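You operate a simulated robot arm through the tools that you are given. There is no shell and no other tool. Be economical: measure what you need, move in short steps, check, and stop when the job is done.

Carry out the task below with a simulated two-armed robot. There is one attempt and no reset: what you move stays moved.

JOB
Take the red plug from the top of the delivery table and leave it on top of the drum. Take the bare bracket and leave it on the low shelf of the fitting cart. Put the orange bracket on the plate on the top of the pick bench. Close the large drawer. Close the green bin lid that stands open. Do these in any order. Set down upright: red plug, bare bracket, orange bracket.

It is judged by the outcome, as a careful person would: the job done as asked, and still so three seconds after it is handed in. It fails if anything else is knocked over, pushed out of place, dropped, spilled or broken. A push-on lid holds only when it is set on centred and level and pressed home; a screw cap is set on level and turned clockwise until tight.

ROBOT AND FRAMES
Two 7-joint arms with fingered hands on one trunk, on a base that drives. Base frame: it is fixed to the floor where the robot stands at the start and does not move with it; the origin is under the middle of the robot, x ahead of it, y to its left, z up. Units: mm, degrees, N and s.
The left shoulder is at the start at [57, 158, 1258], the right one opposite. With the tool pointing down near the work surface each hand reaches from about 100 to 780 mm from the robot's upright axis, wherever it stands, measured 20 degrees to its own side. Places, roughly: bare bracket (9x8x9 cm) [400, 1300, 900]; drum (6x6x8 cm) [700, 100, 800]; green bin lid [500, 3900, 1100]; large drawer [200, 3300, 700]; low shelf of the fitting cart [-3200, 2100, 200]; orange bracket (9x6x6 cm) [400, 2800, 900]; plate [500, 2500, 750]; red plug [750, 250, 750]. Payload 4 kg a hand.
The TCP of each hand is the grasp point between the finger pads, 30 mm short of the fingertips. In the tool frame z runs along the fingers and y along their closing line. Largest opening 104 mm; the body of the gripper starts 35 mm behind the TCP. The gripper is a hand of 4 fingers: y runs from the thumb to the fingers, the wrist lies at [-15, -104, -178] in the tool frame, and closing takes about 1.5 s.
Orientation is told as [roll, pitch, yaw] about the base's x, y, z axes, in that order, counted from this pose: with the fingers straight down and the wrist toward the robot, the tool's x, y and z point along [0, 1, 0], [1, 0, 0] and [0, 0, -1] of the base frame.

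CONTROLS
- The arms move only by the tool arm_command. It takes "left_deltas", "right_deltas" or both (then of equal length, played together; a hand with none holds still); each is a list of rows, each a list of 7 numbers: the shift along the tool's x, y, z in mm, then the turn, a rotation vector about the tool's x, y, z in degrees, then the closure in counts, from 0 (fully open) to 255 (shut). In form: [[dx, dy, dz, ax, ay, az, jaw], ...]. A call has 1 to 8 rows; each row is the pose to reach, as a shift and turn from the pose commanded when the call began, along the tool's axes at that moment. Each row takes 0.2 s and may step no farther than 50 mm and 8.6 degrees from the row before; otherwise, or with a gripper value out of range, the whole call is refused. A pose out of reach is approached as far as the arm can. The call stops where the force on the tool passes 40 N (or 10 N more than at its start, if that is more) or the arm is blocked; 0.2 s more then pass. The fingers move at their own pace (about 45 mm/s each) and stop on an object; they squeeze with about 25 N. The grip force told is the motor's: it shows also when the fingers shut on nothing. Time passes only in rows, and 0.2 s behind the last, so rows that repeat a pose let the fingers close. The reply holds the time, the measured pose of the TCP, the force on the tool along the base axes, the opening and the grip force, in the units named above and with some noise, with the torque about the TCP (base axes, N m) and any sound that the robot's microphone picked up.
- Cameras (640 x 400 px; columns grow to the right, rows downward): "scene" is now at [113.6, 37.6, 1405.3]; the picture's right is [0.49, -0.87, -0.01], its down [-0.71, -0.39, -0.59] and it looks along [0.51, 0.29, -0.81] (base axes); focal length 252 px, centre (320, 200). "left" rides on the left gripper at [-61, -92, -131] in its tool frame; the picture's right is [-0.81, -0.27, 0.52], its down [0.53, -0.71, 0.46] and it looks along [0.24, 0.64, 0.72] (tool axes); focal length 275 px, centre (320, 200). "right" rides on the right gripper at [61, -92, -131] in its tool frame; the picture's right is [-0.81, 0.27, -0.52], its down [-0.53, -0.71, 0.46] and it looks along [-0.24, 0.64, 0.72] (tool axes); focal length 275 px, centre (320, 200). There is no depth. A picture from a camera that has moved, and an enlarged one, comes with that camera's place and axes in the base frame and with its lens.
- snapshot(camera): a new picture of that camera. It takes no simulated time.
- slide_trunk(by): slides the trunk up (or, below 0, down) by that many mm; the arms and the scene camera ride with it, the base frame stays. It gives what a move gives, with no picture.
- steer(legs): drives the robot by 1 to 6 legs, each [ahead, turn to the left] in mm and degrees, along the robot's own axes; the way and the turn of a leg run together, so that a leg with both is an arc; at most 1500 mm and 180 degrees a leg. The arms and the cameras ride along, it lands a little off, and it stops where it bumps. It gives what a move gives.
- hand_shape(shape, hand): the hand has 4 fingers and takes this shape, open, in about a second: jaw (thumb against the fingers, like two jaws); tri (thumb and two fingers); tip (a fingertip pinch); poke (one finger out to press); point (the index stretched); flat (the hand flat); cup (the hand cupped); fist (a fist). The gripper value then closes the fingers along that shape, each until it touches; the sizes above hold for jaw. It gives what a move gives, with no picture.
- pan_tilt(pan, tilt): turns the head with the scene camera to pan (to the left, within 80 degrees either way) and tilt (down, from -29 to 69), counted from straight ahead of the robot. It gives what a move gives.
- enlarge(camera, box): a new picture of the part [left, top, right, bottom] of that camera's present view, enlarged. It takes no simulated time.
- finish_job(): hands the job in; it is judged then, once.

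Work in short steps. Places have to be worked out from the pictures, the camera data and where the tool is seen: move nearer, look again, correct. Check each grasp and each placing, and mend what went wrong. You have 165 turns and 122 pictures in all, those below and enlarged ones among them. Open the grippers and draw the arms clear of the work before you hand the job in, unless the task says otherwise; then end with one line.

The tools are called by a JSON object that holds its "fn" and its "kwargs". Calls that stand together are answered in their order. arm_command: Moves the arms, as the interface text tells. Its arguments: {"type":"object","properties":{"left_deltas":{"type":"array","items":{"type":"array","items":{"type":"number"}}},"right_deltas":{"type":"array","items":{"type":"array","items":{"type":"number"}}}},"required":[]} The other tools are called the same way: slide_trunk (by) slides the trunk up or down; hand_shape (shape, hand) gives the hand a shape; steer (legs) drives the base; pan_tilt (pan, tilt) turns the head that bears the scene camera; snapshot (camera) takes a picture; enlarge (camera, box) takes an enlarged picture of a part of a camera's view; finish_job () hands the job in.

At the start:

```text
time: 0.0
left_tcp_pos: [483.2, 399.1, 1065.0]
left_ee_rot: [0.1, 0.2, -0.1]
left_ft_force: [0.1, 0.0, -1.1]
left_ft_torque: [-0.01, -0.01, 0.01]
left_finger_gap: 103.6
left_gripper_force: 0.1
left_shape: jaw
right_tcp_pos: [308.3, -59.3, 934.6]
right_ee_rot: [0.0, 0.1, 0.1]
right_ft_force: [0.2, -0.1, 0.6]
right_ft_torque: [0.0, -0.01, 0.01]
right_finger_gap: 103.6
right_gripper_force: 0.0
right_shape: jaw
trunk travel left (down, up): [-463.0, 43.0]
robot x, y, heading: [-0.3, 0.4, 0.1]
head pan, tilt: [29.1, 53.2]
```

scene: 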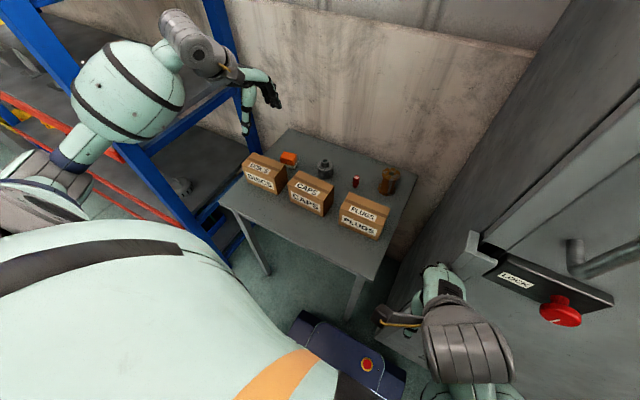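
right: 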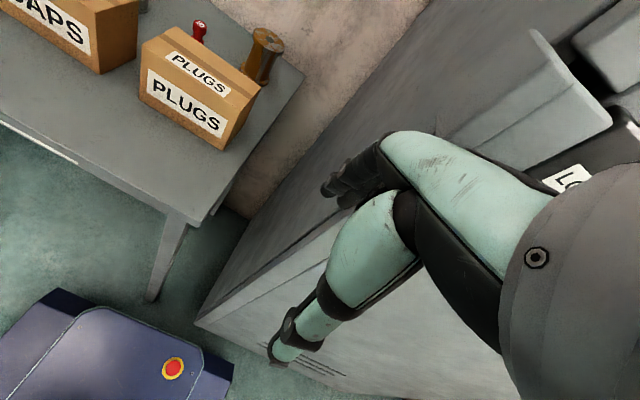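
left: 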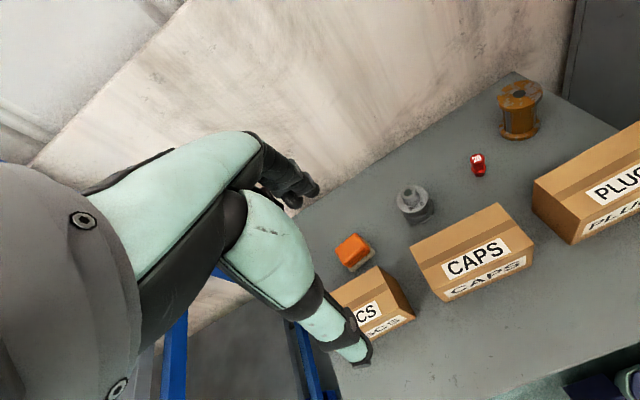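

I begin with a closer look at the table with the red plug and the drum.

{"fn": "enlarge", "kwargs": {"camera": "scene", "box": [220, 120, 440, 260]}}

{"fn": "enlarge", "kwargs": {"camera": "left", "box": [380, 50, 640, 250]}}

```text
2.86 times, centred on (330, 190) of scene
camera zoom: at [113.6, 37.6, 1405.3], right [0.49, -0.87, -0.01], down [-0.71, -0.39, -0.59], along [0.51, 0.29, -0.81], focal length 721 px, centre (291, 229)
```

zoom: 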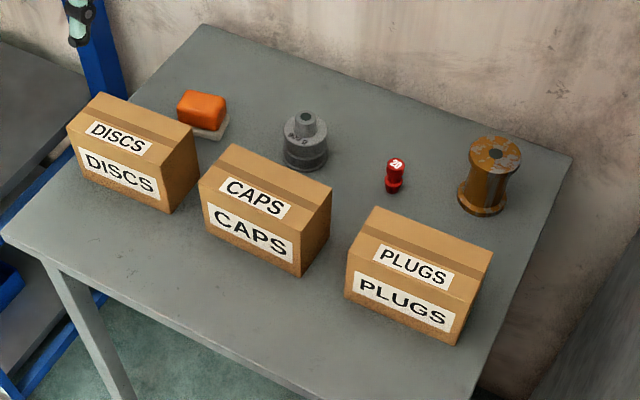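

```text
2.00 times, centred on (510, 150) of left
camera zoom: at [391.8, 337.4, 1195.8], right [-0.28, -0.81, -0.52], down [-0.71, 0.53, -0.45], along [0.64, 0.24, -0.73], focal length 551 px, centre (-60, 300)
```

zoom: 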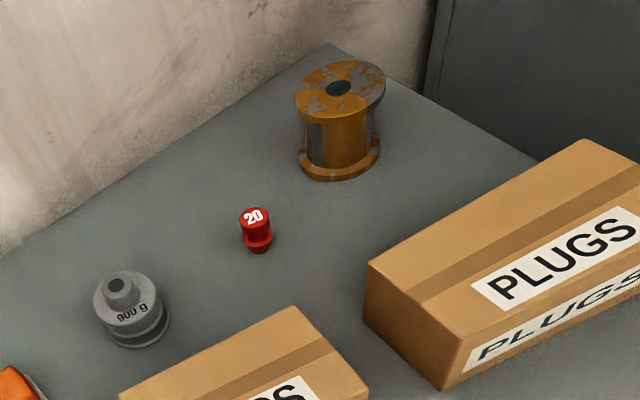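

The plug is near [655, 202], standing on a table top at about z=722. The drum top centre is near [692, 103, 804]. I move the left hand above the plug.

{"fn": "arm_command", "kwargs": {"left_deltas": [[-24.5, 21.5, 24, 0, 0, 0, 40], [-49, 43, 49, 0, 0, 0, 80], [-73.5, 64.5, 73, 0, 0, 0, 80], [-98, 86, 97, 0, 0, 0, 80], [-122.5, 107.5, 121, 0, 0, 0, 80], [-147, 129, 146, 0, 0, 0, 80], [-171.5, 150.5, 170, 0, 0, 0, 80], [-196, 172, 195, 0, 0, 0, 80]]}}

{"fn": "snapshot", "kwargs": {"camera": "left"}}

{"fn": "enlarge", "kwargs": {"camera": "scene", "box": [220, 120, 440, 260]}}

```text
time: 1.8
left_tcp_pos: [647.3, 201.6, 876.8]
left_ee_rot: [0.1, -0.5, -0.1]
left_ft_force: [0.0, 0.0, -0.5]
left_ft_torque: [0.01, 0.03, -0.01]
left_finger_gap: 71.6
left_gripper_force: 0.0
left_shape: jaw
right_tcp_pos: [298.2, -61.4, 935.6]
right_ee_rot: [-0.3, -0.2, 0.0]
right_ft_force: [0.3, 0.5, -0.1]
right_ft_torque: [-0.02, 0.01, 0.04]
right_finger_gap: 103.8
right_gripper_force: 0.1
right_shape: jaw
trunk travel left (down, up): [-463.0, 43.0]
robot x, y, heading: [1.8, -2.5, -0.1]
head pan, tilt: [29.1, 53.2]
```

```text
116 pictures are left
camera left: at [553.3, 140.0, 1006.3], right [-0.27, -0.81, -0.52], down [-0.71, 0.54, -0.46], along [0.65, 0.24, -0.72], focal length 275 px, centre (320, 200)
```

left: 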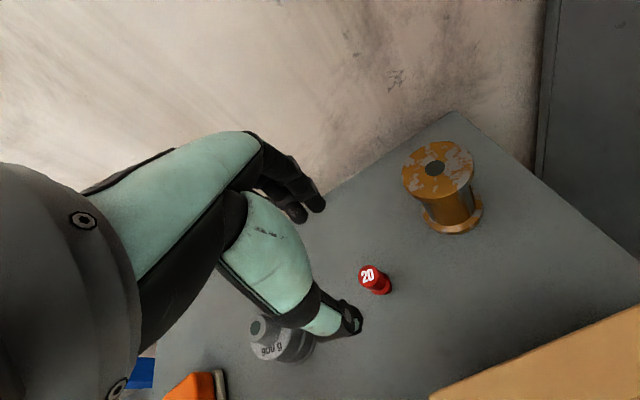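

```text
2.86 times, centred on (330, 190) of scene
camera zoom: at [114.9, 36.4, 1405.2], right [0.49, -0.87, -0.01], down [-0.71, -0.39, -0.59], along [0.51, 0.29, -0.81], focal length 721 px, centre (291, 229)
```

zoom: 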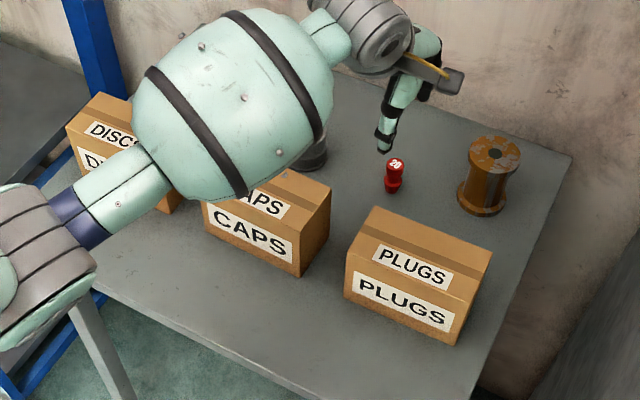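

The left view puts the plug at about [657, 205]. I go part of the way down and read the pose once it settles.

{"fn": "arm_command", "kwargs": {"left_deltas": [[2, 1, 30, 0, 0, 0, 80], [2, 2, 60, 0, 0, 0, 80], [2, 2, 60, 0, 0, 0, 80], [2, 2, 60, 0, 0, 0, 80]]}}

{"fn": "snapshot", "kwargs": {"camera": "left"}}

```text
time: 2.8
left_tcp_pos: [648.5, 202.9, 817.1]
left_ee_rot: [0.1, -0.6, -0.1]
left_ft_force: [-0.8, 0.2, -0.7]
left_ft_torque: [0.07, 0.02, 0.02]
left_finger_gap: 71.7
left_gripper_force: 0.1
left_shape: jaw
right_tcp_pos: [298.6, -60.1, 935.7]
right_ee_rot: [-0.2, -0.4, 0.1]
right_ft_force: [0.0, -0.2, 0.5]
right_ft_torque: [0.0, 0.01, 0.0]
right_finger_gap: 103.9
right_gripper_force: 0.0
right_shape: jaw
trunk travel left (down, up): [-463.0, 43.0]
robot x, y, heading: [0.8, 0.4, 0.2]
head pan, tilt: [29.1, 53.2]
```

```text
114 pictures are left
camera left: at [554.9, 143.5, 946.6], right [-0.27, -0.81, -0.52], down [-0.71, 0.53, -0.46], along [0.65, 0.24, -0.72], focal length 275 px, centre (320, 200)
```

left: 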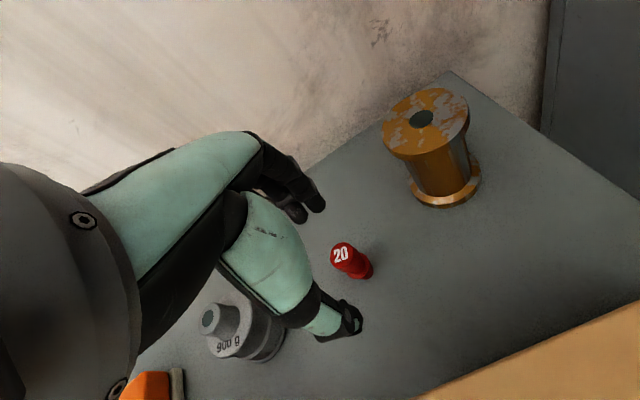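

The plug is 9 mm further in x than the TCP. I centre on it, go down to z of about 755 and close.

{"fn": "arm_command", "kwargs": {"left_deltas": [[0, 9, 15, 0, 0, 0, 80], [0, 9, 35, 0, 0, 0, 80], [0, 9, 50, 0, 0, 0, 80], [0, 9, 62, 0, 0, 0, 80], [0, 9, 62, 0, 0, 0, 80]]}}

{"fn": "snapshot", "kwargs": {"camera": "left"}}

```text
time: 4.0
left_tcp_pos: [658.9, 205.0, 754.6]
left_ee_rot: [0.2, -0.6, -0.2]
left_ft_force: [-0.8, 0.0, 0.0]
left_ft_torque: [0.01, 0.0, -0.01]
left_finger_gap: 71.6
left_gripper_force: 0.0
left_shape: jaw
right_tcp_pos: [297.6, -60.2, 936.4]
right_ee_rot: [-0.4, -0.2, 0.0]
right_ft_force: [-0.1, -0.4, 0.4]
right_ft_torque: [-0.01, 0.0, 0.0]
right_finger_gap: 104.1
right_gripper_force: 0.1
right_shape: jaw
trunk travel left (down, up): [-463.0, 43.0]
robot x, y, heading: [-4.0, 0.9, 0.3]
head pan, tilt: [29.1, 53.2]
```

```text
113 pictures are left
camera left: at [564.6, 143.4, 884.5], right [-0.27, -0.81, -0.52], down [-0.71, 0.53, -0.46], along [0.65, 0.24, -0.72], focal length 275 px, centre (320, 200)
```

left: 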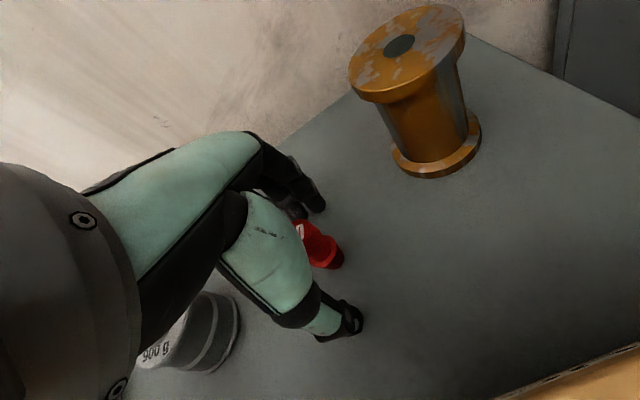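

The plug stands between the thumb and the fingers, so I close.

{"fn": "arm_command", "kwargs": {"left_deltas": [[0, 0, 0, 0, 0, 0, 160], [0, 0, 0, 0, 0, 0, 255], [0, 0, 0, 0, 0, 0, 255], [0, 0, 0, 0, 0, 0, 255], [0, 0, 0, 0, 0, 0, 255], [0, 0, 0, 0, 0, 0, 255], [0, 0, 0, 0, 0, 0, 255]]}}

{"fn": "snapshot", "kwargs": {"camera": "left"}}

```text
time: 5.6
left_tcp_pos: [657.9, 204.1, 754.9]
left_ee_rot: [0.1, -0.6, -0.1]
left_ft_force: [-0.2, 0.2, 0.5]
left_ft_torque: [0.01, 0.02, 0.0]
left_finger_gap: 10.9
left_gripper_force: 25.2
left_shape: jaw
right_tcp_pos: [298.1, -58.9, 935.9]
right_ee_rot: [-0.2, -0.3, 0.1]
right_ft_force: [-0.2, 0.5, 0.4]
right_ft_torque: [-0.01, 0.01, 0.0]
right_finger_gap: 103.6
right_gripper_force: 0.1
right_shape: jaw
trunk travel left (down, up): [-463.0, 43.0]
robot x, y, heading: [-0.9, -1.2, -0.0]
head pan, tilt: [29.1, 53.2]
```

```text
112 pictures are left
camera left: at [564.7, 143.6, 884.6], right [-0.27, -0.81, -0.52], down [-0.71, 0.53, -0.46], along [0.65, 0.24, -0.72], focal length 275 px, centre (320, 200)
```

left: 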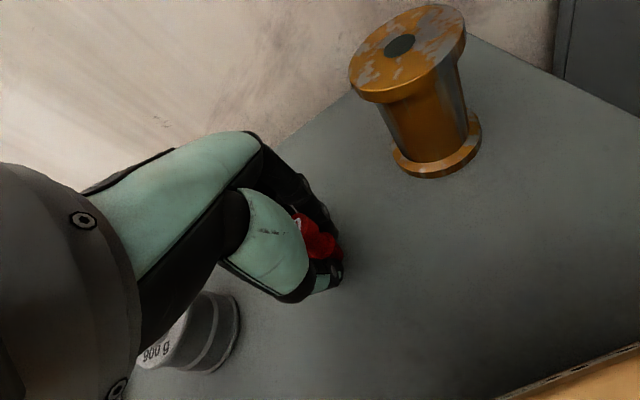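

The grip holds at 25 N on the plug's waist. I lift straight up, then go over to the drum at about [691, 103].

{"fn": "arm_command", "kwargs": {"left_deltas": [[0, 0, -25, 0, 0, 0, 255], [0, 0, -60, 0, 0, 0, 255], [0, 0, -100, 0, 0, 0, 255], [0, 0, -125, 0, 0, 0, 255], [-35, 11, -125, 0, 0, 0, 255], [-70, 22, -125, 0, 0, 0, 255], [-101, 33, -125, 0, 0, 0, 255], [-101, 33, -125, 0, 0, 0, 255]]}}

{"fn": "snapshot", "kwargs": {"camera": "left"}}

{"fn": "enlarge", "kwargs": {"camera": "scene", "box": [310, 130, 450, 220]}}

```text
time: 7.4
left_tcp_pos: [690.2, 102.4, 879.3]
left_ee_rot: [0.1, -0.6, -0.1]
left_ft_force: [-0.6, 0.5, -0.5]
left_ft_torque: [0.0, 0.0, 0.0]
left_finger_gap: 10.6
left_gripper_force: 25.1
left_shape: jaw
right_tcp_pos: [298.1, -59.3, 935.0]
right_ee_rot: [-0.3, -0.2, 0.0]
right_ft_force: [0.0, -0.3, 0.2]
right_ft_torque: [0.02, 0.0, 0.02]
right_finger_gap: 103.7
right_gripper_force: 0.1
right_shape: jaw
trunk travel left (down, up): [-463.0, 43.0]
robot x, y, heading: [-0.7, -1.4, -0.1]
head pan, tilt: [29.1, 53.2]
```

```text
111 pictures are left
camera left: at [596.0, 42.2, 1009.7], right [-0.27, -0.81, -0.52], down [-0.71, 0.53, -0.46], along [0.65, 0.24, -0.72], focal length 275 px, centre (320, 200)
```

left: 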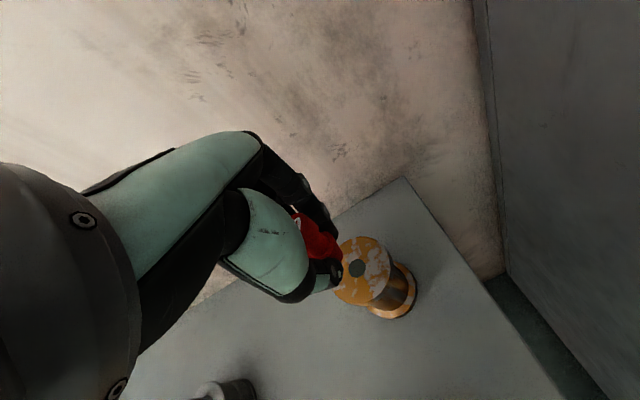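

```text
4.44 times, centred on (380, 175) of scene
camera zoom: at [113.7, 38.0, 1405.3], right [0.49, -0.87, -0.01], down [-0.71, -0.39, -0.59], along [0.51, 0.29, -0.81], focal length 1122 px, centre (53, 311)
```

zoom: 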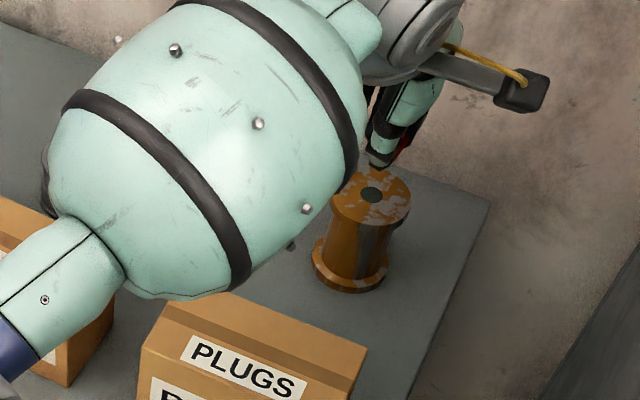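

The drum top centre reads about [693, 101]. I shift slightly and go down to just above it.

{"fn": "arm_command", "kwargs": {"left_deltas": [[-1, 3, 15, 0, 0, 0, 255], [-1, 3, 30, 0, 0, 0, 255], [-1, 3, 36, 0, 0, 0, 255], [-1, 3, 36, 0, 0, 0, 255]]}}

{"fn": "enlarge", "kwargs": {"camera": "left", "box": [240, 180, 420, 300]}}

{"fn": "enlarge", "kwargs": {"camera": "scene", "box": [360, 140, 420, 200]}}

```text
time: 8.4
left_tcp_pos: [692.4, 102.2, 845.2]
left_ee_rot: [0.0, -0.6, -0.1]
left_ft_force: [-0.8, 0.0, -0.4]
left_ft_torque: [-0.02, 0.03, 0.03]
left_finger_gap: 10.9
left_gripper_force: 25.7
left_shape: jaw
right_tcp_pos: [296.7, -59.1, 936.3]
right_ee_rot: [-0.3, -0.4, 0.0]
right_ft_force: [0.4, -0.7, 0.3]
right_ft_torque: [0.0, 0.02, 0.0]
right_finger_gap: 104.2
right_gripper_force: 0.1
right_shape: jaw
trunk travel left (down, up): [-463.0, 43.0]
robot x, y, heading: [-2.2, -0.2, 0.1]
head pan, tilt: [29.1, 53.2]
```

```text
3.33 times, centred on (330, 240) of left
camera zoom: at [599.3, 41.3, 973.4], right [-0.27, -0.81, -0.52], down [-0.71, 0.53, -0.46], along [0.65, 0.24, -0.72], focal length 918 px, centre (287, 67)
```

zoom: 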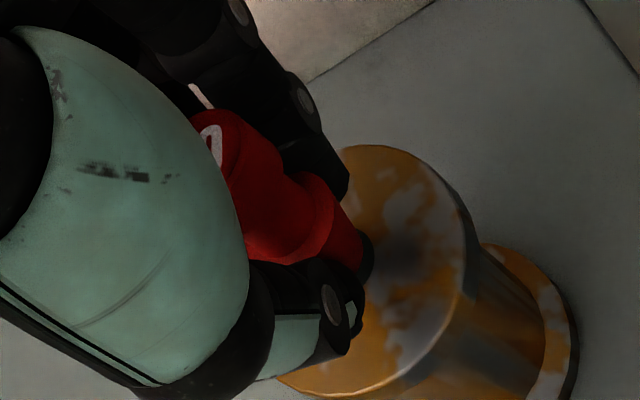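

```text
6.67 times, centred on (390, 170) of scene
camera zoom: at [113.9, 37.6, 1405.3], right [0.49, -0.87, -0.01], down [-0.71, -0.39, -0.59], along [0.51, 0.29, -0.81], focal length 1683 px, centre (-147, 400)
```

zoom: 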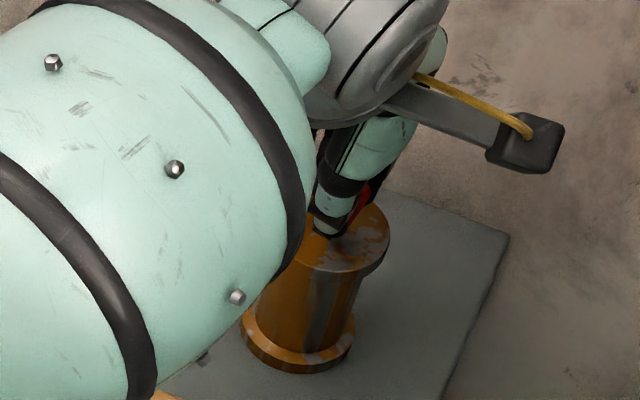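

The gap is small and the plug is centred over the hole. I go down in small steps and watch the force.

{"fn": "arm_command", "kwargs": {"left_deltas": [[0, 0, 2, 0, 0, 0, 255], [0, 0, 4, 0, 0, 0, 255], [0, 0, 6, 0, 0, 0, 255], [0, 0, 6, 0, 0, 0, 255]]}}

```text
time: 9.4
left_tcp_pos: [693.4, 102.9, 837.5]
left_ee_rot: [0.1, -0.6, -0.2]
left_ft_force: [0.3, 0.2, 0.1]
left_ft_torque: [-0.02, 0.02, 0.0]
left_finger_gap: 10.9
left_gripper_force: 25.3
left_shape: jaw
right_tcp_pos: [297.5, -58.7, 934.9]
right_ee_rot: [-0.3, -0.2, 0.0]
right_ft_force: [0.1, 0.6, 0.0]
right_ft_torque: [-0.02, -0.01, 0.01]
right_finger_gap: 103.9
right_gripper_force: 0.1
right_shape: jaw
trunk travel left (down, up): [-463.0, 43.0]
robot x, y, heading: [-1.1, 0.1, 0.2]
head pan, tilt: [29.1, 53.2]
```

There is no contact yet, so I go on in 1 mm steps.

{"fn": "arm_command", "kwargs": {"left_deltas": [[0, 0, 1, 0, 0, 0, 255], [0, 0, 2, 0, 0, 0, 255], [0, 0, 2, 0, 0, 0, 255]]}}

{"fn": "enlarge", "kwargs": {"camera": "left", "box": [240, 180, 420, 300]}}

```text
time: 10.2
left_tcp_pos: [693.5, 102.8, 836.0]
left_ee_rot: [0.1, -0.6, -0.1]
left_ft_force: [-0.2, -0.5, -0.3]
left_ft_torque: [-0.03, 0.04, 0.01]
left_finger_gap: 11.0
left_gripper_force: 24.8
left_shape: jaw
right_tcp_pos: [297.9, -59.5, 936.0]
right_ee_rot: [-0.3, -0.3, 0.0]
right_ft_force: [0.7, -0.5, -1.0]
right_ft_torque: [-0.04, 0.02, 0.01]
right_finger_gap: 103.8
right_gripper_force: 0.1
right_shape: jaw
trunk travel left (down, up): [-463.0, 43.0]
robot x, y, heading: [0.4, 2.4, -0.2]
head pan, tilt: [29.1, 53.2]
```

```text
3.33 times, centred on (330, 240) of left
camera zoom: at [599.5, 41.4, 966.0], right [-0.27, -0.81, -0.52], down [-0.71, 0.53, -0.46], along [0.65, 0.24, -0.72], focal length 918 px, centre (287, 67)
```

zoom: 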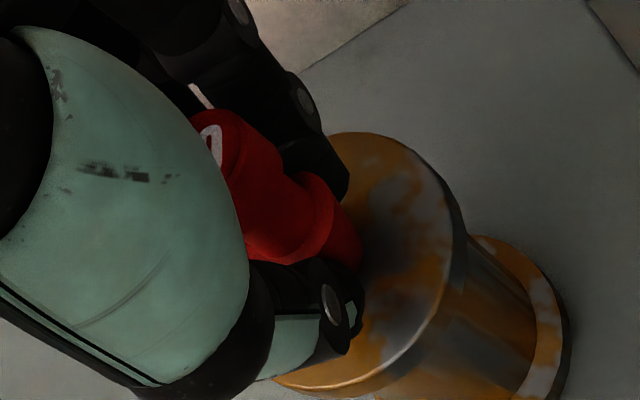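

{"fn": "arm_command", "kwargs": {"left_deltas": [[0, 0, 1, 0, 0, 0, 255], [0, 0, 2, 0, 0, 0, 255], [0, 0, 2, 0, 0, 0, 255]]}}

```text
time: 11.0
left_tcp_pos: [694.0, 102.3, 833.8]
left_ee_rot: [0.0, -0.6, 0.0]
left_ft_force: [0.0, 0.8, 0.0]
left_ft_torque: [-0.01, 0.01, 0.01]
left_finger_gap: 10.9
left_gripper_force: 24.6
left_shape: jaw
right_tcp_pos: [297.4, -60.2, 935.5]
right_ee_rot: [-0.3, -0.3, 0.0]
right_ft_force: [-0.1, 0.7, 0.3]
right_ft_torque: [0.0, -0.01, 0.01]
right_finger_gap: 103.9
right_gripper_force: 0.1
right_shape: jaw
trunk travel left (down, up): [-463.0, 43.0]
robot x, y, heading: [-1.2, -1.4, -0.2]
head pan, tilt: [29.1, 53.2]
```

There is still no contact, so I continue down.

{"fn": "arm_command", "kwargs": {"left_deltas": [[0, 0, 1, 0, 0, 0, 255], [0, 0, 2, 0, 0, 0, 255], [0, 0, 3, 0, 0, 0, 255], [0, 0, 3, 0, 0, 0, 255]]}}

{"fn": "enlarge", "kwargs": {"camera": "scene", "box": [360, 140, 420, 200]}}

```text
time: 12.0
left_tcp_pos: [691.7, 101.7, 832.5]
left_ee_rot: [0.1, -0.7, 0.0]
left_ft_force: [-1.4, 0.6, 9.4]
left_ft_torque: [-0.01, -0.02, -0.01]
left_finger_gap: 11.6
left_gripper_force: 25.4
left_shape: jaw
right_tcp_pos: [296.0, -59.1, 935.1]
right_ee_rot: [-0.2, -0.3, 0.0]
right_ft_force: [0.4, -0.4, 0.3]
right_ft_torque: [-0.04, 0.03, 0.04]
right_finger_gap: 104.1
right_gripper_force: 0.1
right_shape: jaw
trunk travel left (down, up): [-463.0, 43.0]
robot x, y, heading: [-1.1, 1.2, 0.3]
head pan, tilt: [29.1, 53.2]
```

```text
6.67 times, centred on (390, 170) of scene
camera zoom: at [112.1, 37.4, 1405.5], right [0.49, -0.87, -0.01], down [-0.71, -0.39, -0.59], along [0.51, 0.29, -0.81], focal length 1683 px, centre (-147, 400)
```

zoom: 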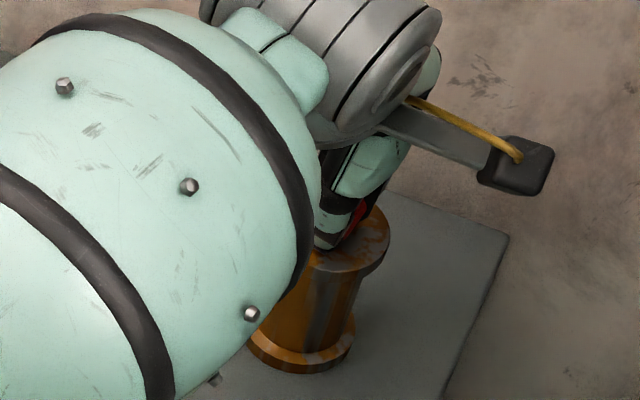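

Contact reads 9 N, so the plug stands on the drum. I open the fingers and then lift straight up.

{"fn": "arm_command", "kwargs": {"left_deltas": [[0, 0, -1, 0, 0, 0, 220], [0, 0, -1, 0, 0, 0, 190], [0, 0, -1, 0, 0, 0, 160], [0, 0, -1, 0, 0, 0, 110], [0, 0, -1, 0, 0, 0, 80], [0, 0, -1, 0, 0, 0, 80], [0, 0, -1, 0, 0, 0, 80]]}}

{"fn": "arm_command", "kwargs": {"left_deltas": [[0, 0, -15, 0, 0, 0, 80], [0, 0, -40, 0, 0, 0, 80], [0, 0, -80, 0, 0, 0, 80], [0, 0, -120, 0, 0, 0, 80], [0, -40, -140, 0, 0, 0, 80], [0, -80, -150, 0, 0, 0, 80]]}}

{"fn": "snapshot", "kwargs": {"camera": "left"}}

{"fn": "enlarge", "kwargs": {"camera": "scene", "box": [310, 130, 450, 220]}}

```text
time: 13.6
left_tcp_pos: [693.9, 102.7, 831.9]
left_ee_rot: [0.1, -0.6, 0.0]
left_ft_force: [0.6, -0.2, -0.2]
left_ft_torque: [0.02, -0.02, 0.02]
left_finger_gap: 70.9
left_gripper_force: 0.1
left_shape: jaw
right_tcp_pos: [297.9, -60.2, 936.5]
right_ee_rot: [-0.3, -0.2, 0.0]
right_ft_force: [0.9, -0.5, 0.8]
right_ft_torque: [-0.03, 0.03, -0.01]
right_finger_gap: 103.8
right_gripper_force: 0.1
right_shape: jaw
trunk travel left (down, up): [-463.0, 43.0]
robot x, y, heading: [0.7, -4.0, -0.2]
head pan, tilt: [29.1, 53.2]
```

```text
time: 15.0
left_tcp_pos: [609.8, 101.5, 982.4]
left_ee_rot: [0.1, -0.5, -0.1]
left_ft_force: [-1.1, 0.0, -0.4]
left_ft_torque: [0.0, -0.01, 0.0]
left_finger_gap: 71.2
left_gripper_force: 0.1
left_shape: jaw
right_tcp_pos: [297.5, -59.9, 935.9]
right_ee_rot: [-0.3, -0.3, 0.0]
right_ft_force: [-0.4, 0.3, -0.6]
right_ft_torque: [-0.01, 0.02, 0.01]
right_finger_gap: 103.9
right_gripper_force: 0.1
right_shape: jaw
trunk travel left (down, up): [-463.0, 43.0]
robot x, y, heading: [-0.3, 0.1, -0.0]
head pan, tilt: [29.1, 53.2]
```

```text
105 pictures are left
camera left: at [516.6, 40.5, 1112.1], right [-0.27, -0.81, -0.52], down [-0.71, 0.53, -0.46], along [0.65, 0.24, -0.72], focal length 275 px, centre (320, 200)
```

left: 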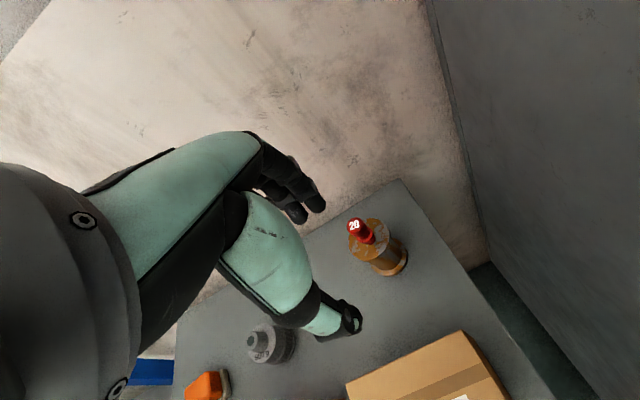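

```text
4.44 times, centred on (380, 175) of scene
camera zoom: at [112.3, 37.5, 1405.4], right [0.49, -0.87, -0.01], down [-0.71, -0.39, -0.59], along [0.51, 0.29, -0.81], focal length 1122 px, centre (53, 311)
```

zoom: 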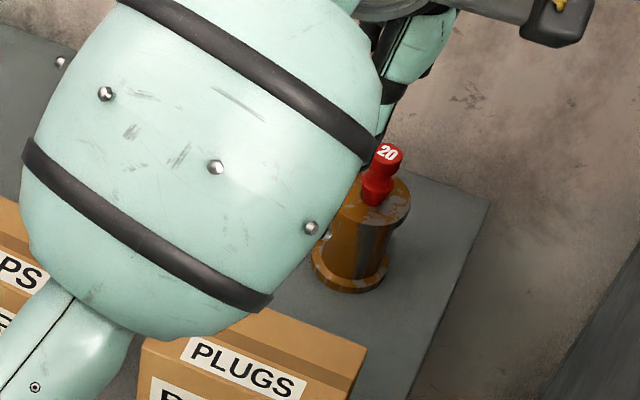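

The plug stands upright on the drum. I pull the left arm back and look to the left to plan the drive.

{"fn": "arm_command", "kwargs": {"left_deltas": [[20, -45, -10, 0, 0, 0, 40], [40, -90, -20, 0, 0, 0, 0], [60, -135, -30, 0, 0, 0, 0], [80, -180, -40, 0, 0, 0, 0], [100, -225, -40, 0, 0, 0, 0], [120, -265, -40, 0, 0, 0, 0], [135, -300, -40, 0, 0, 0, 0]]}}

{"fn": "pan_tilt", "kwargs": {"pan": 75, "tilt": 25}}

{"fn": "snapshot", "kwargs": {"camera": "scene"}}

```text
refused: row 1 steps farther than a row can; nothing moved
```

```text
time: 16.1
left_tcp_pos: [611.9, 101.4, 981.1]
left_ee_rot: [0.0, -0.6, 0.0]
left_ft_force: [0.7, 0.2, 0.4]
left_ft_torque: [0.01, -0.03, 0.01]
left_finger_gap: 71.1
left_gripper_force: 0.0
left_shape: jaw
right_tcp_pos: [296.3, -59.7, 935.5]
right_ee_rot: [-0.3, -0.2, 0.0]
right_ft_force: [0.9, 0.5, 0.7]
right_ft_torque: [-0.01, -0.02, -0.02]
right_finger_gap: 103.9
right_gripper_force: 0.1
right_shape: jaw
trunk travel left (down, up): [-463.0, 43.0]
robot x, y, heading: [-3.0, -0.8, -0.2]
head pan, tilt: [75.0, 25.0]
```

```text
103 pictures are left
camera scene: at [73.2, 90.6, 1447.5], right [0.97, -0.26, -0.01], down [-0.12, -0.41, -0.9], along [0.23, 0.88, -0.43], focal length 252 px, centre (320, 200)
```

scene: 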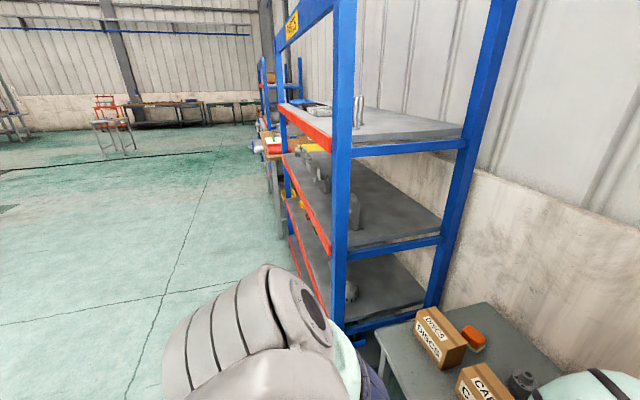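

I retract the left arm in smaller steps.

{"fn": "arm_command", "kwargs": {"left_deltas": [[17, -38, -5, 0, 0, 0, 40], [34, -76, -10, 0, 0, 0, 0], [51, -114, -15, 0, 0, 0, 0], [68, -152, -20, 0, 0, 0, 0], [85, -190, -25, 0, 0, 0, 0], [100, -228, -30, 0, 0, 0, 0], [115, -266, -30, 0, 0, 0, 0], [130, -300, -30, 0, 0, 0, 0]]}}

{"fn": "enlarge", "kwargs": {"camera": "scene", "box": [240, 40, 480, 340]}}

```text
time: 17.9
left_tcp_pos: [388.4, 242.4, 976.9]
left_ee_rot: [0.0, -0.4, 0.0]
left_ft_force: [-0.2, 0.8, -1.2]
left_ft_torque: [0.02, -0.02, 0.02]
left_finger_gap: 103.8
left_gripper_force: 0.0
left_shape: jaw
left hand out of reach, approached as far as the arm can: row 6, 7, 8
right_tcp_pos: [296.2, -59.6, 936.4]
right_ee_rot: [-0.3, -0.4, -0.1]
right_ft_force: [0.2, -0.2, -0.1]
right_ft_torque: [0.0, 0.02, 0.02]
right_finger_gap: 103.8
right_gripper_force: 0.1
right_shape: jaw
trunk travel left (down, up): [-463.0, 43.0]
robot x, y, heading: [-0.5, -0.3, -0.1]
head pan, tilt: [75.0, 25.0]
```

```text
1.33 times, centred on (360, 190) of scene
camera zoom: at [71.7, 91.7, 1447.5], right [0.97, -0.26, -0.01], down [-0.12, -0.41, -0.9], along [0.23, 0.88, -0.43], focal length 336 px, centre (267, 213)
```

zoom: 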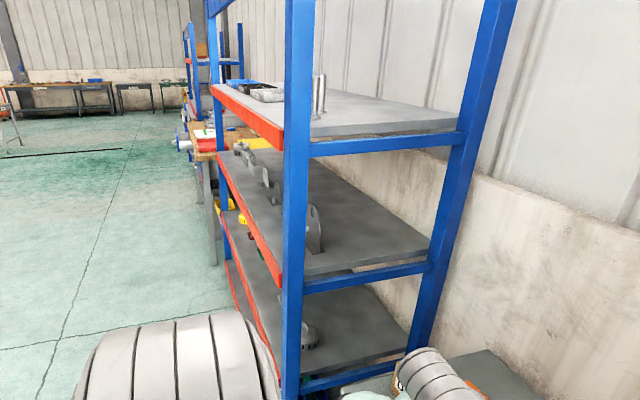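

The rack's front is near x=300. I back up, turn left, drive along the rack to about y=1250 and look there.

{"fn": "steer", "kwargs": {"legs": [[-300, 0], [0, 90]]}}

{"fn": "pan_tilt", "kwargs": {"pan": 0, "tilt": 20}}

{"fn": "snapshot", "kwargs": {"camera": "scene"}}

```text
time: 24.6
left_tcp_pos: [-543.3, 389.0, 976.5]
left_ee_rot: [0.1, -0.5, 89.7]
left_ft_force: [0.1, 0.3, 0.0]
left_ft_torque: [0.02, 0.01, -0.01]
left_finger_gap: 104.0
left_gripper_force: 0.1
left_shape: jaw
right_tcp_pos: [-243.7, 298.2, 937.1]
right_ee_rot: [0.0, -0.5, 89.8]
right_ft_force: [0.3, -1.1, -0.3]
right_ft_torque: [0.0, 0.02, 0.0]
right_finger_gap: 103.9
right_gripper_force: 0.0
right_shape: jaw
trunk travel left (down, up): [-463.0, 43.0]
robot x, y, heading: [-297.2, -2.4, 89.7]
head pan, tilt: [75.0, 25.0]
```

```text
time: 26.0
left_tcp_pos: [-544.4, 380.3, 969.5]
left_ee_rot: [-0.1, 1.1, 89.9]
left_ft_force: [1.1, -0.4, 0.8]
left_ft_torque: [0.0, 0.01, 0.0]
left_finger_gap: 103.7
left_gripper_force: 0.1
left_shape: jaw
right_tcp_pos: [-239.2, 291.3, 937.8]
right_ee_rot: [-0.5, -1.3, 89.1]
right_ft_force: [-0.5, -0.3, 0.0]
right_ft_torque: [0.01, 0.01, 0.0]
right_finger_gap: 103.9
right_gripper_force: 0.0
right_shape: jaw
trunk travel left (down, up): [-463.0, 43.0]
robot x, y, heading: [-293.3, 6.1, 89.8]
head pan, tilt: [0.0, 20.0]
```

```text
101 pictures are left
camera scene: at [-294.9, 144.0, 1454.7], right [1.0, 0.0, 0.0], down [0.0, -0.35, -0.94], along [0.0, 0.94, -0.35], focal length 252 px, centre (320, 200)
```

scene: 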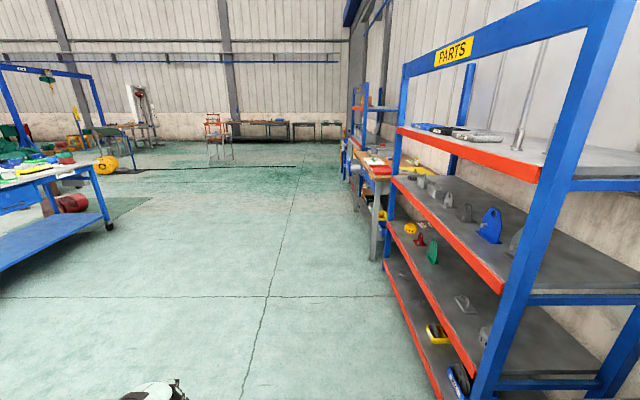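

I drive alongside the rack and turn to face it.

{"fn": "steer", "kwargs": {"legs": [[1270, 0], [0, -90]]}}

{"fn": "pan_tilt", "kwargs": {"pan": 0, "tilt": 35}}

{"fn": "snapshot", "kwargs": {"camera": "scene"}}

```text
time: 37.3
left_tcp_pos: [98.7, 1521.5, 976.3]
left_ee_rot: [-0.1, -0.1, -0.7]
left_ft_force: [-0.6, -0.7, 0.0]
left_ft_torque: [0.03, 0.01, 0.02]
left_finger_gap: 103.7
left_gripper_force: 0.1
left_shape: jaw
right_tcp_pos: [1.1, 1225.8, 936.2]
right_ee_rot: [-0.6, -1.2, -1.2]
right_ft_force: [-0.2, -0.2, 0.1]
right_ft_torque: [0.01, 0.03, -0.01]
right_finger_gap: 104.1
right_gripper_force: 0.1
right_shape: jaw
trunk travel left (down, up): [-463.0, 43.0]
robot x, y, heading: [-292.3, 1280.4, -0.4]
head pan, tilt: [0.0, 20.0]
```

```text
time: 38.1
left_tcp_pos: [89.5, 1523.2, 966.9]
left_ee_rot: [-0.3, 1.5, -0.5]
left_ft_force: [-0.6, 0.3, -0.1]
left_ft_torque: [-0.02, -0.02, -0.02]
left_finger_gap: 103.9
left_gripper_force: 0.1
left_shape: jaw
right_tcp_pos: [2.1, 1219.8, 940.0]
right_ee_rot: [-1.3, -2.6, -2.4]
right_ft_force: [0.5, 0.2, 0.1]
right_ft_torque: [0.0, 0.03, 0.02]
right_finger_gap: 103.8
right_gripper_force: 0.2
right_shape: jaw
trunk travel left (down, up): [-463.0, 43.0]
robot x, y, heading: [-293.3, 1281.4, -0.2]
head pan, tilt: [0.0, 35.0]
```

```text
100 pictures are left
camera scene: at [-155.1, 1282.4, 1431.0], right [-0.01, -1.0, 0.0], down [-0.58, 0.01, -0.81], along [0.81, -0.01, -0.58], focal length 252 px, centre (320, 200)
```

scene: 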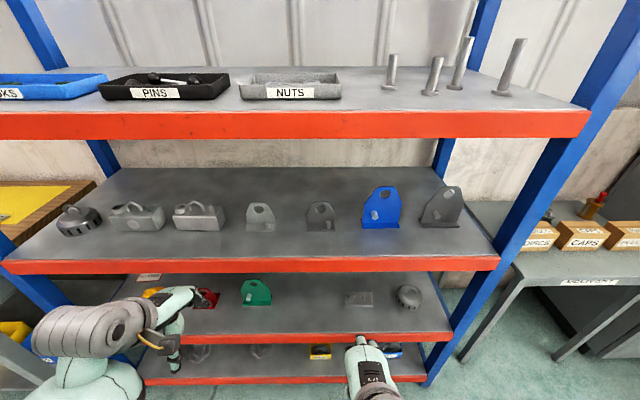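

{"fn": "enlarge", "kwargs": {"camera": "scene", "box": [170, 160, 490, 270]}}

```text
2.00 times, centred on (330, 215) of scene
camera zoom: at [-155.1, 1282.4, 1431.0], right [-0.01, -1.0, 0.0], down [-0.58, 0.01, -0.81], along [0.81, -0.01, -0.58], focal length 505 px, centre (300, 170)
```

zoom: 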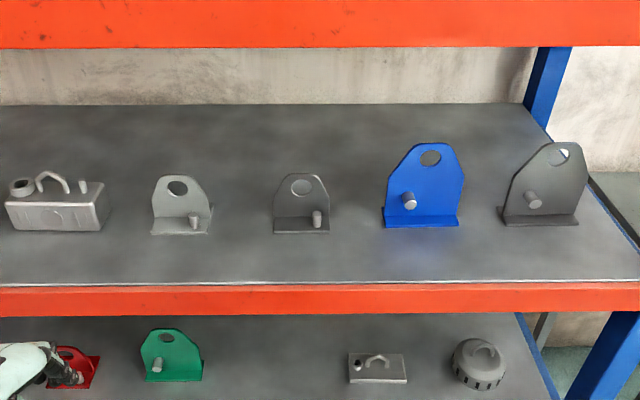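

There are two grey brackets of the right size. I look closer at each to tell which is the bare one.

{"fn": "enlarge", "kwargs": {"camera": "scene", "box": [235, 190, 345, 245]}}

{"fn": "enlarge", "kwargs": {"camera": "scene", "box": [300, 270, 430, 370]}}

```text
5.82 times, centred on (290, 218) of scene
camera zoom: at [-155.1, 1282.4, 1431.0], right [-0.01, -1.0, 0.0], down [-0.58, 0.01, -0.81], along [0.81, -0.01, -0.58], focal length 1468 px, centre (494, 98)
```

zoom: 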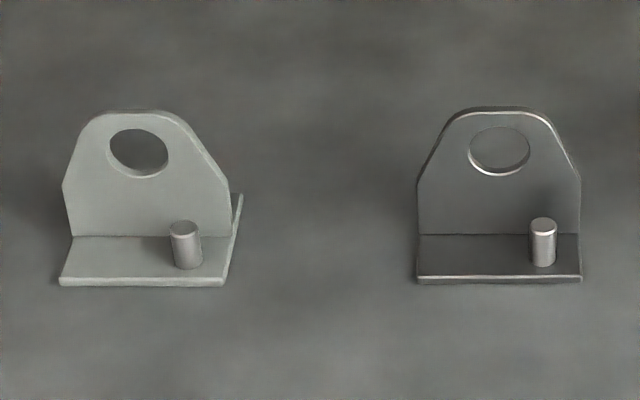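

```text
4.00 times, centred on (365, 320) of scene
camera zoom: at [-155.1, 1282.4, 1431.0], right [-0.01, -1.0, 0.0], down [-0.58, 0.01, -0.81], along [0.81, -0.01, -0.58], focal length 1010 px, centre (140, -280)
```

zoom: 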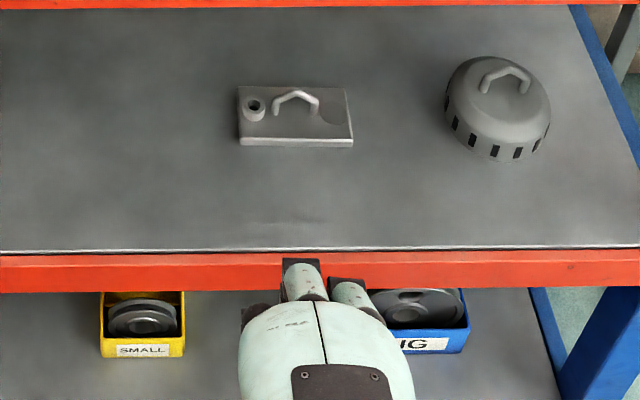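

The right-hand one of the pair has bright machined edges, so it is bare steel; the left one is painted grey. I take the right hand's view to find its distance.

{"fn": "snapshot", "kwargs": {"camera": "right"}}

{"fn": "snapshot", "kwargs": {"camera": "left"}}

```text
96 pictures are left
camera right: at [-93.8, 1288.0, 1063.6], right [0.21, -0.81, 0.55], down [-0.71, -0.51, -0.48], along [0.67, -0.29, -0.69], focal length 275 px, centre (320, 200)
```

right: 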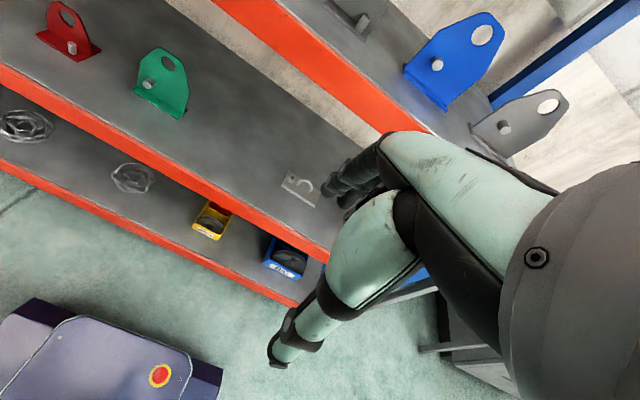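

```text
95 pictures are left
camera left: at [0.2, 1464.2, 1101.8], right [-0.3, -0.81, -0.51], down [-0.72, 0.54, -0.44], along [0.63, 0.23, -0.74], focal length 275 px, centre (320, 200)
```

left: 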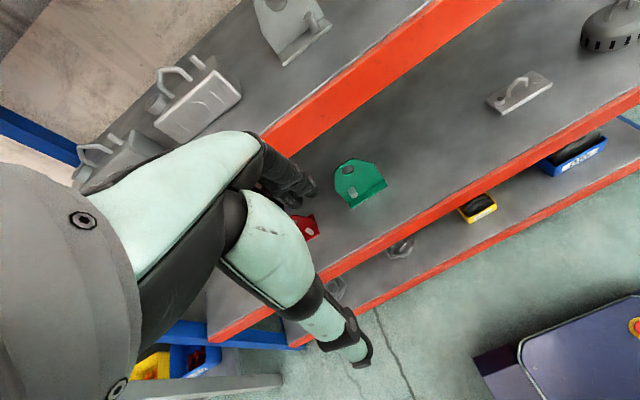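

The shelf top is at z≈922 and the upper shelf's underside at about 1253; the rack front is at x≈291. The bare bracket's upright plate is at about x=429, y=1273, with its top near z=1009. I shift the robot right so the left arm faces it.

{"fn": "steer", "kwargs": {"legs": [[0, -90], [200, 0], [0, 90], [60, 0]]}}

{"fn": "pan_tilt", "kwargs": {"pan": 22, "tilt": 38}}

{"fn": "snapshot", "kwargs": {"camera": "scene"}}

```text
time: 49.3
left_tcp_pos: [151.0, 1318.0, 977.6]
left_ee_rot: [-0.3, -0.1, -1.5]
left_ft_force: [-1.2, 0.7, 0.7]
left_ft_torque: [-0.02, -0.03, 0.01]
left_finger_gap: 103.9
left_gripper_force: 0.0
left_shape: jaw
right_tcp_pos: [61.7, 1015.1, 942.5]
right_ee_rot: [-1.8, -3.9, -3.9]
right_ft_force: [-0.4, -0.9, 0.4]
right_ft_torque: [-0.01, -0.01, 0.01]
right_finger_gap: 104.2
right_gripper_force: 0.0
right_shape: jaw
trunk travel left (down, up): [-463.0, 43.0]
robot x, y, heading: [-232.8, 1078.6, -1.2]
head pan, tilt: [0.0, 35.0]
```

```text
time: 50.2
left_tcp_pos: [146.1, 1319.5, 968.8]
left_ee_rot: [-0.6, 1.7, -1.2]
left_ft_force: [0.3, 0.1, 0.6]
left_ft_torque: [0.01, -0.01, 0.01]
left_finger_gap: 104.0
left_gripper_force: 0.1
left_shape: jaw
right_tcp_pos: [65.8, 1009.4, 949.6]
right_ee_rot: [-2.0, -5.7, -5.2]
right_ft_force: [-1.0, -0.6, 0.4]
right_ft_torque: [-0.01, -0.05, -0.01]
right_finger_gap: 103.8
right_gripper_force: 0.0
right_shape: jaw
trunk travel left (down, up): [-463.0, 43.0]
robot x, y, heading: [-234.6, 1077.8, -1.3]
head pan, tilt: [22.0, 38.0]
```

```text
94 pictures are left
camera scene: at [-108.3, 1109.1, 1427.0], right [0.35, -0.94, 0.0], down [-0.58, -0.22, -0.78], along [0.73, 0.28, -0.62], focal length 252 px, centre (320, 200)
```

scene: 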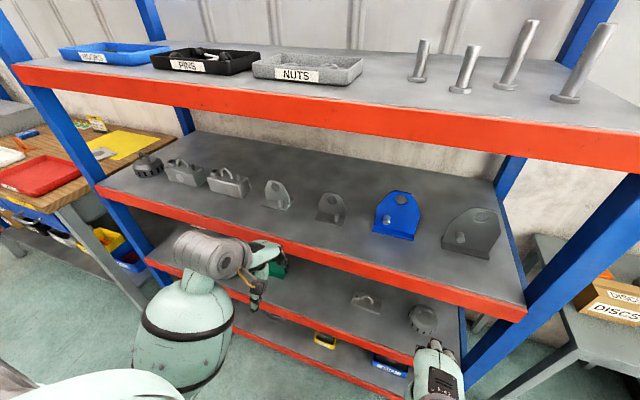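

I zoom in on the bracket from this side to refine its position.

{"fn": "enlarge", "kwargs": {"camera": "scene", "box": [250, 165, 390, 245]}}

```text
4.57 times, centred on (320, 205) of scene
camera zoom: at [-108.3, 1109.1, 1427.0], right [0.35, -0.94, 0.0], down [-0.58, -0.22, -0.78], along [0.73, 0.28, -0.62], focal length 1154 px, centre (320, 177)
```

zoom: 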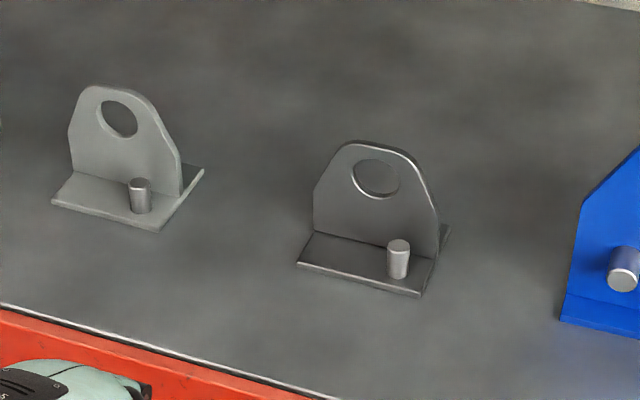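

The plate is at x≈429, centred at y≈1276, top at z≈1007. Coming from above would put the wrist into the upper shelf. So I will enter between this bracket and the grey one, at y≈1367 and TCP z≈985, and then slide sideways over the plate.

{"fn": "arm_command", "kwargs": {"left_deltas": [[24, 0, -8, -0.8, 0.3, -0.6, 0], [48, 0, -16, -1.7, 0.6, -1.2, 0], [48, 40, -16, -1.7, 0.6, -1.2, 0], [48, 40, -16, -1.7, 0.6, -1.2, 0]]}}

{"fn": "snapshot", "kwargs": {"camera": "left"}}

{"fn": "snapshot", "kwargs": {"camera": "scene"}}

```text
time: 51.2
left_tcp_pos: [188.6, 1365.1, 995.9]
left_ee_rot: [0.3, -2.2, -0.3]
left_ft_force: [-0.2, 0.6, 0.0]
left_ft_torque: [-0.01, -0.01, 0.01]
left_finger_gap: 103.9
left_gripper_force: 0.0
left_shape: jaw
left hand out of reach, approached as far as the arm can: row 1, 2
right_tcp_pos: [66.8, 1008.5, 947.3]
right_ee_rot: [-2.0, -5.3, -5.0]
right_ft_force: [-0.2, 0.1, -0.2]
right_ft_torque: [0.0, 0.04, 0.04]
right_finger_gap: 103.8
right_gripper_force: 0.0
right_shape: jaw
trunk travel left (down, up): [-463.0, 43.0]
robot x, y, heading: [-234.2, 1079.4, -1.5]
head pan, tilt: [22.0, 38.0]
```

```text
92 pictures are left
camera left: at [91.1, 1304.3, 1122.9], right [-0.26, -0.81, -0.53], down [-0.69, 0.54, -0.48], along [0.67, 0.24, -0.7], focal length 275 px, centre (320, 200)
```

left: 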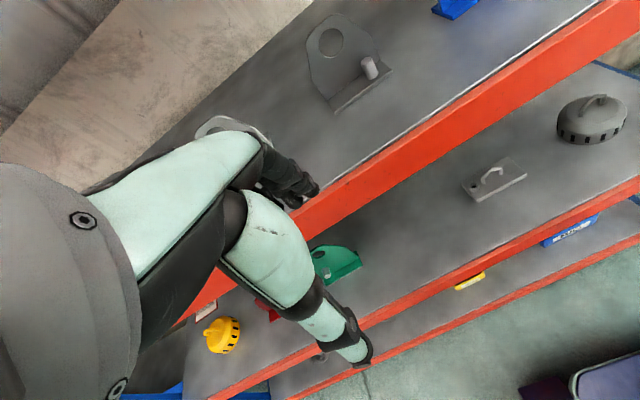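

```text
91 pictures are left
camera scene: at [-103.4, 1109.3, 1426.4], right [0.35, -0.94, -0.01], down [-0.59, -0.22, -0.78], along [0.73, 0.28, -0.63], focal length 252 px, centre (320, 200)
```

scene: 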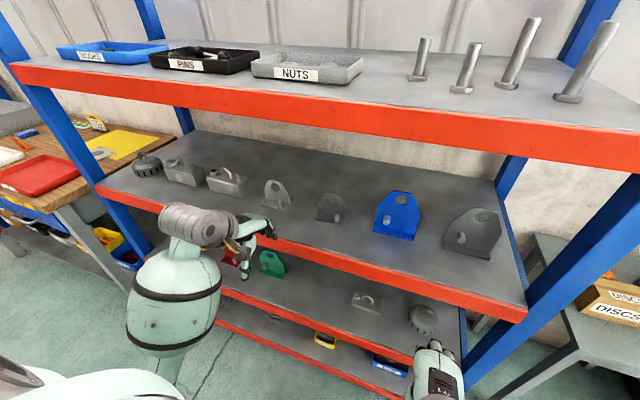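

{"fn": "arm_command", "kwargs": {"left_deltas": [[0, 40, 5, 1, 0, 0, 0], [0, 80, 10, 2, 0, 0, 0], [0, 120, 10, 2, 0, 0, 0], [0, 150, 10, 2, 0, 0, 0], [0, 150, 10, 2, 0, 0, 0]]}}

{"fn": "snapshot", "kwargs": {"camera": "left"}}

{"fn": "snapshot", "kwargs": {"camera": "scene"}}

```text
time: 52.4
left_tcp_pos: [337.5, 1363.6, 991.1]
left_ee_rot: [0.2, -0.2, -0.4]
left_ft_force: [-0.3, -0.2, 0.6]
left_ft_torque: [-0.02, 0.01, 0.0]
left_finger_gap: 104.0
left_gripper_force: 0.0
left_shape: jaw
right_tcp_pos: [65.8, 1008.9, 948.4]
right_ee_rot: [-2.1, -5.4, -5.1]
right_ft_force: [-0.1, -1.1, -0.1]
right_ft_torque: [-0.01, -0.01, 0.0]
right_finger_gap: 104.0
right_gripper_force: 0.1
right_shape: jaw
trunk travel left (down, up): [-463.0, 43.0]
robot x, y, heading: [-234.0, 1076.5, -1.4]
head pan, tilt: [22.0, 38.0]
```

```text
90 pictures are left
camera left: at [244.5, 1302.9, 1122.1], right [-0.28, -0.81, -0.52], down [-0.71, 0.54, -0.45], along [0.65, 0.24, -0.72], focal length 275 px, centre (320, 200)
```

left: 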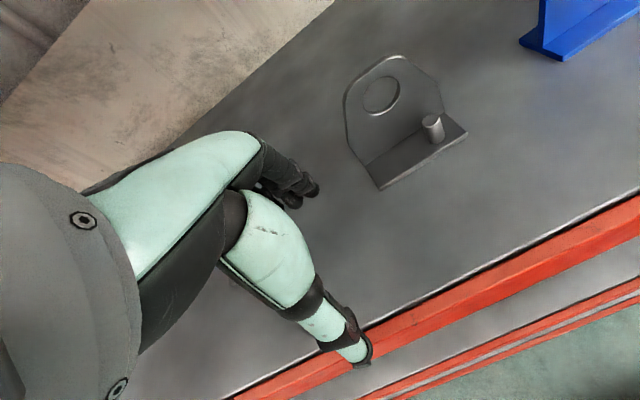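

```text
89 pictures are left
camera scene: at [-105.0, 1109.1, 1426.5], right [0.35, -0.94, 0.0], down [-0.59, -0.22, -0.78], along [0.73, 0.28, -0.63], focal length 252 px, centre (320, 200)
```

scene: 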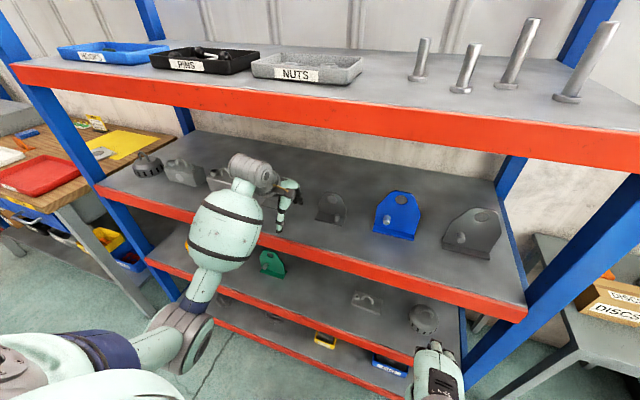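

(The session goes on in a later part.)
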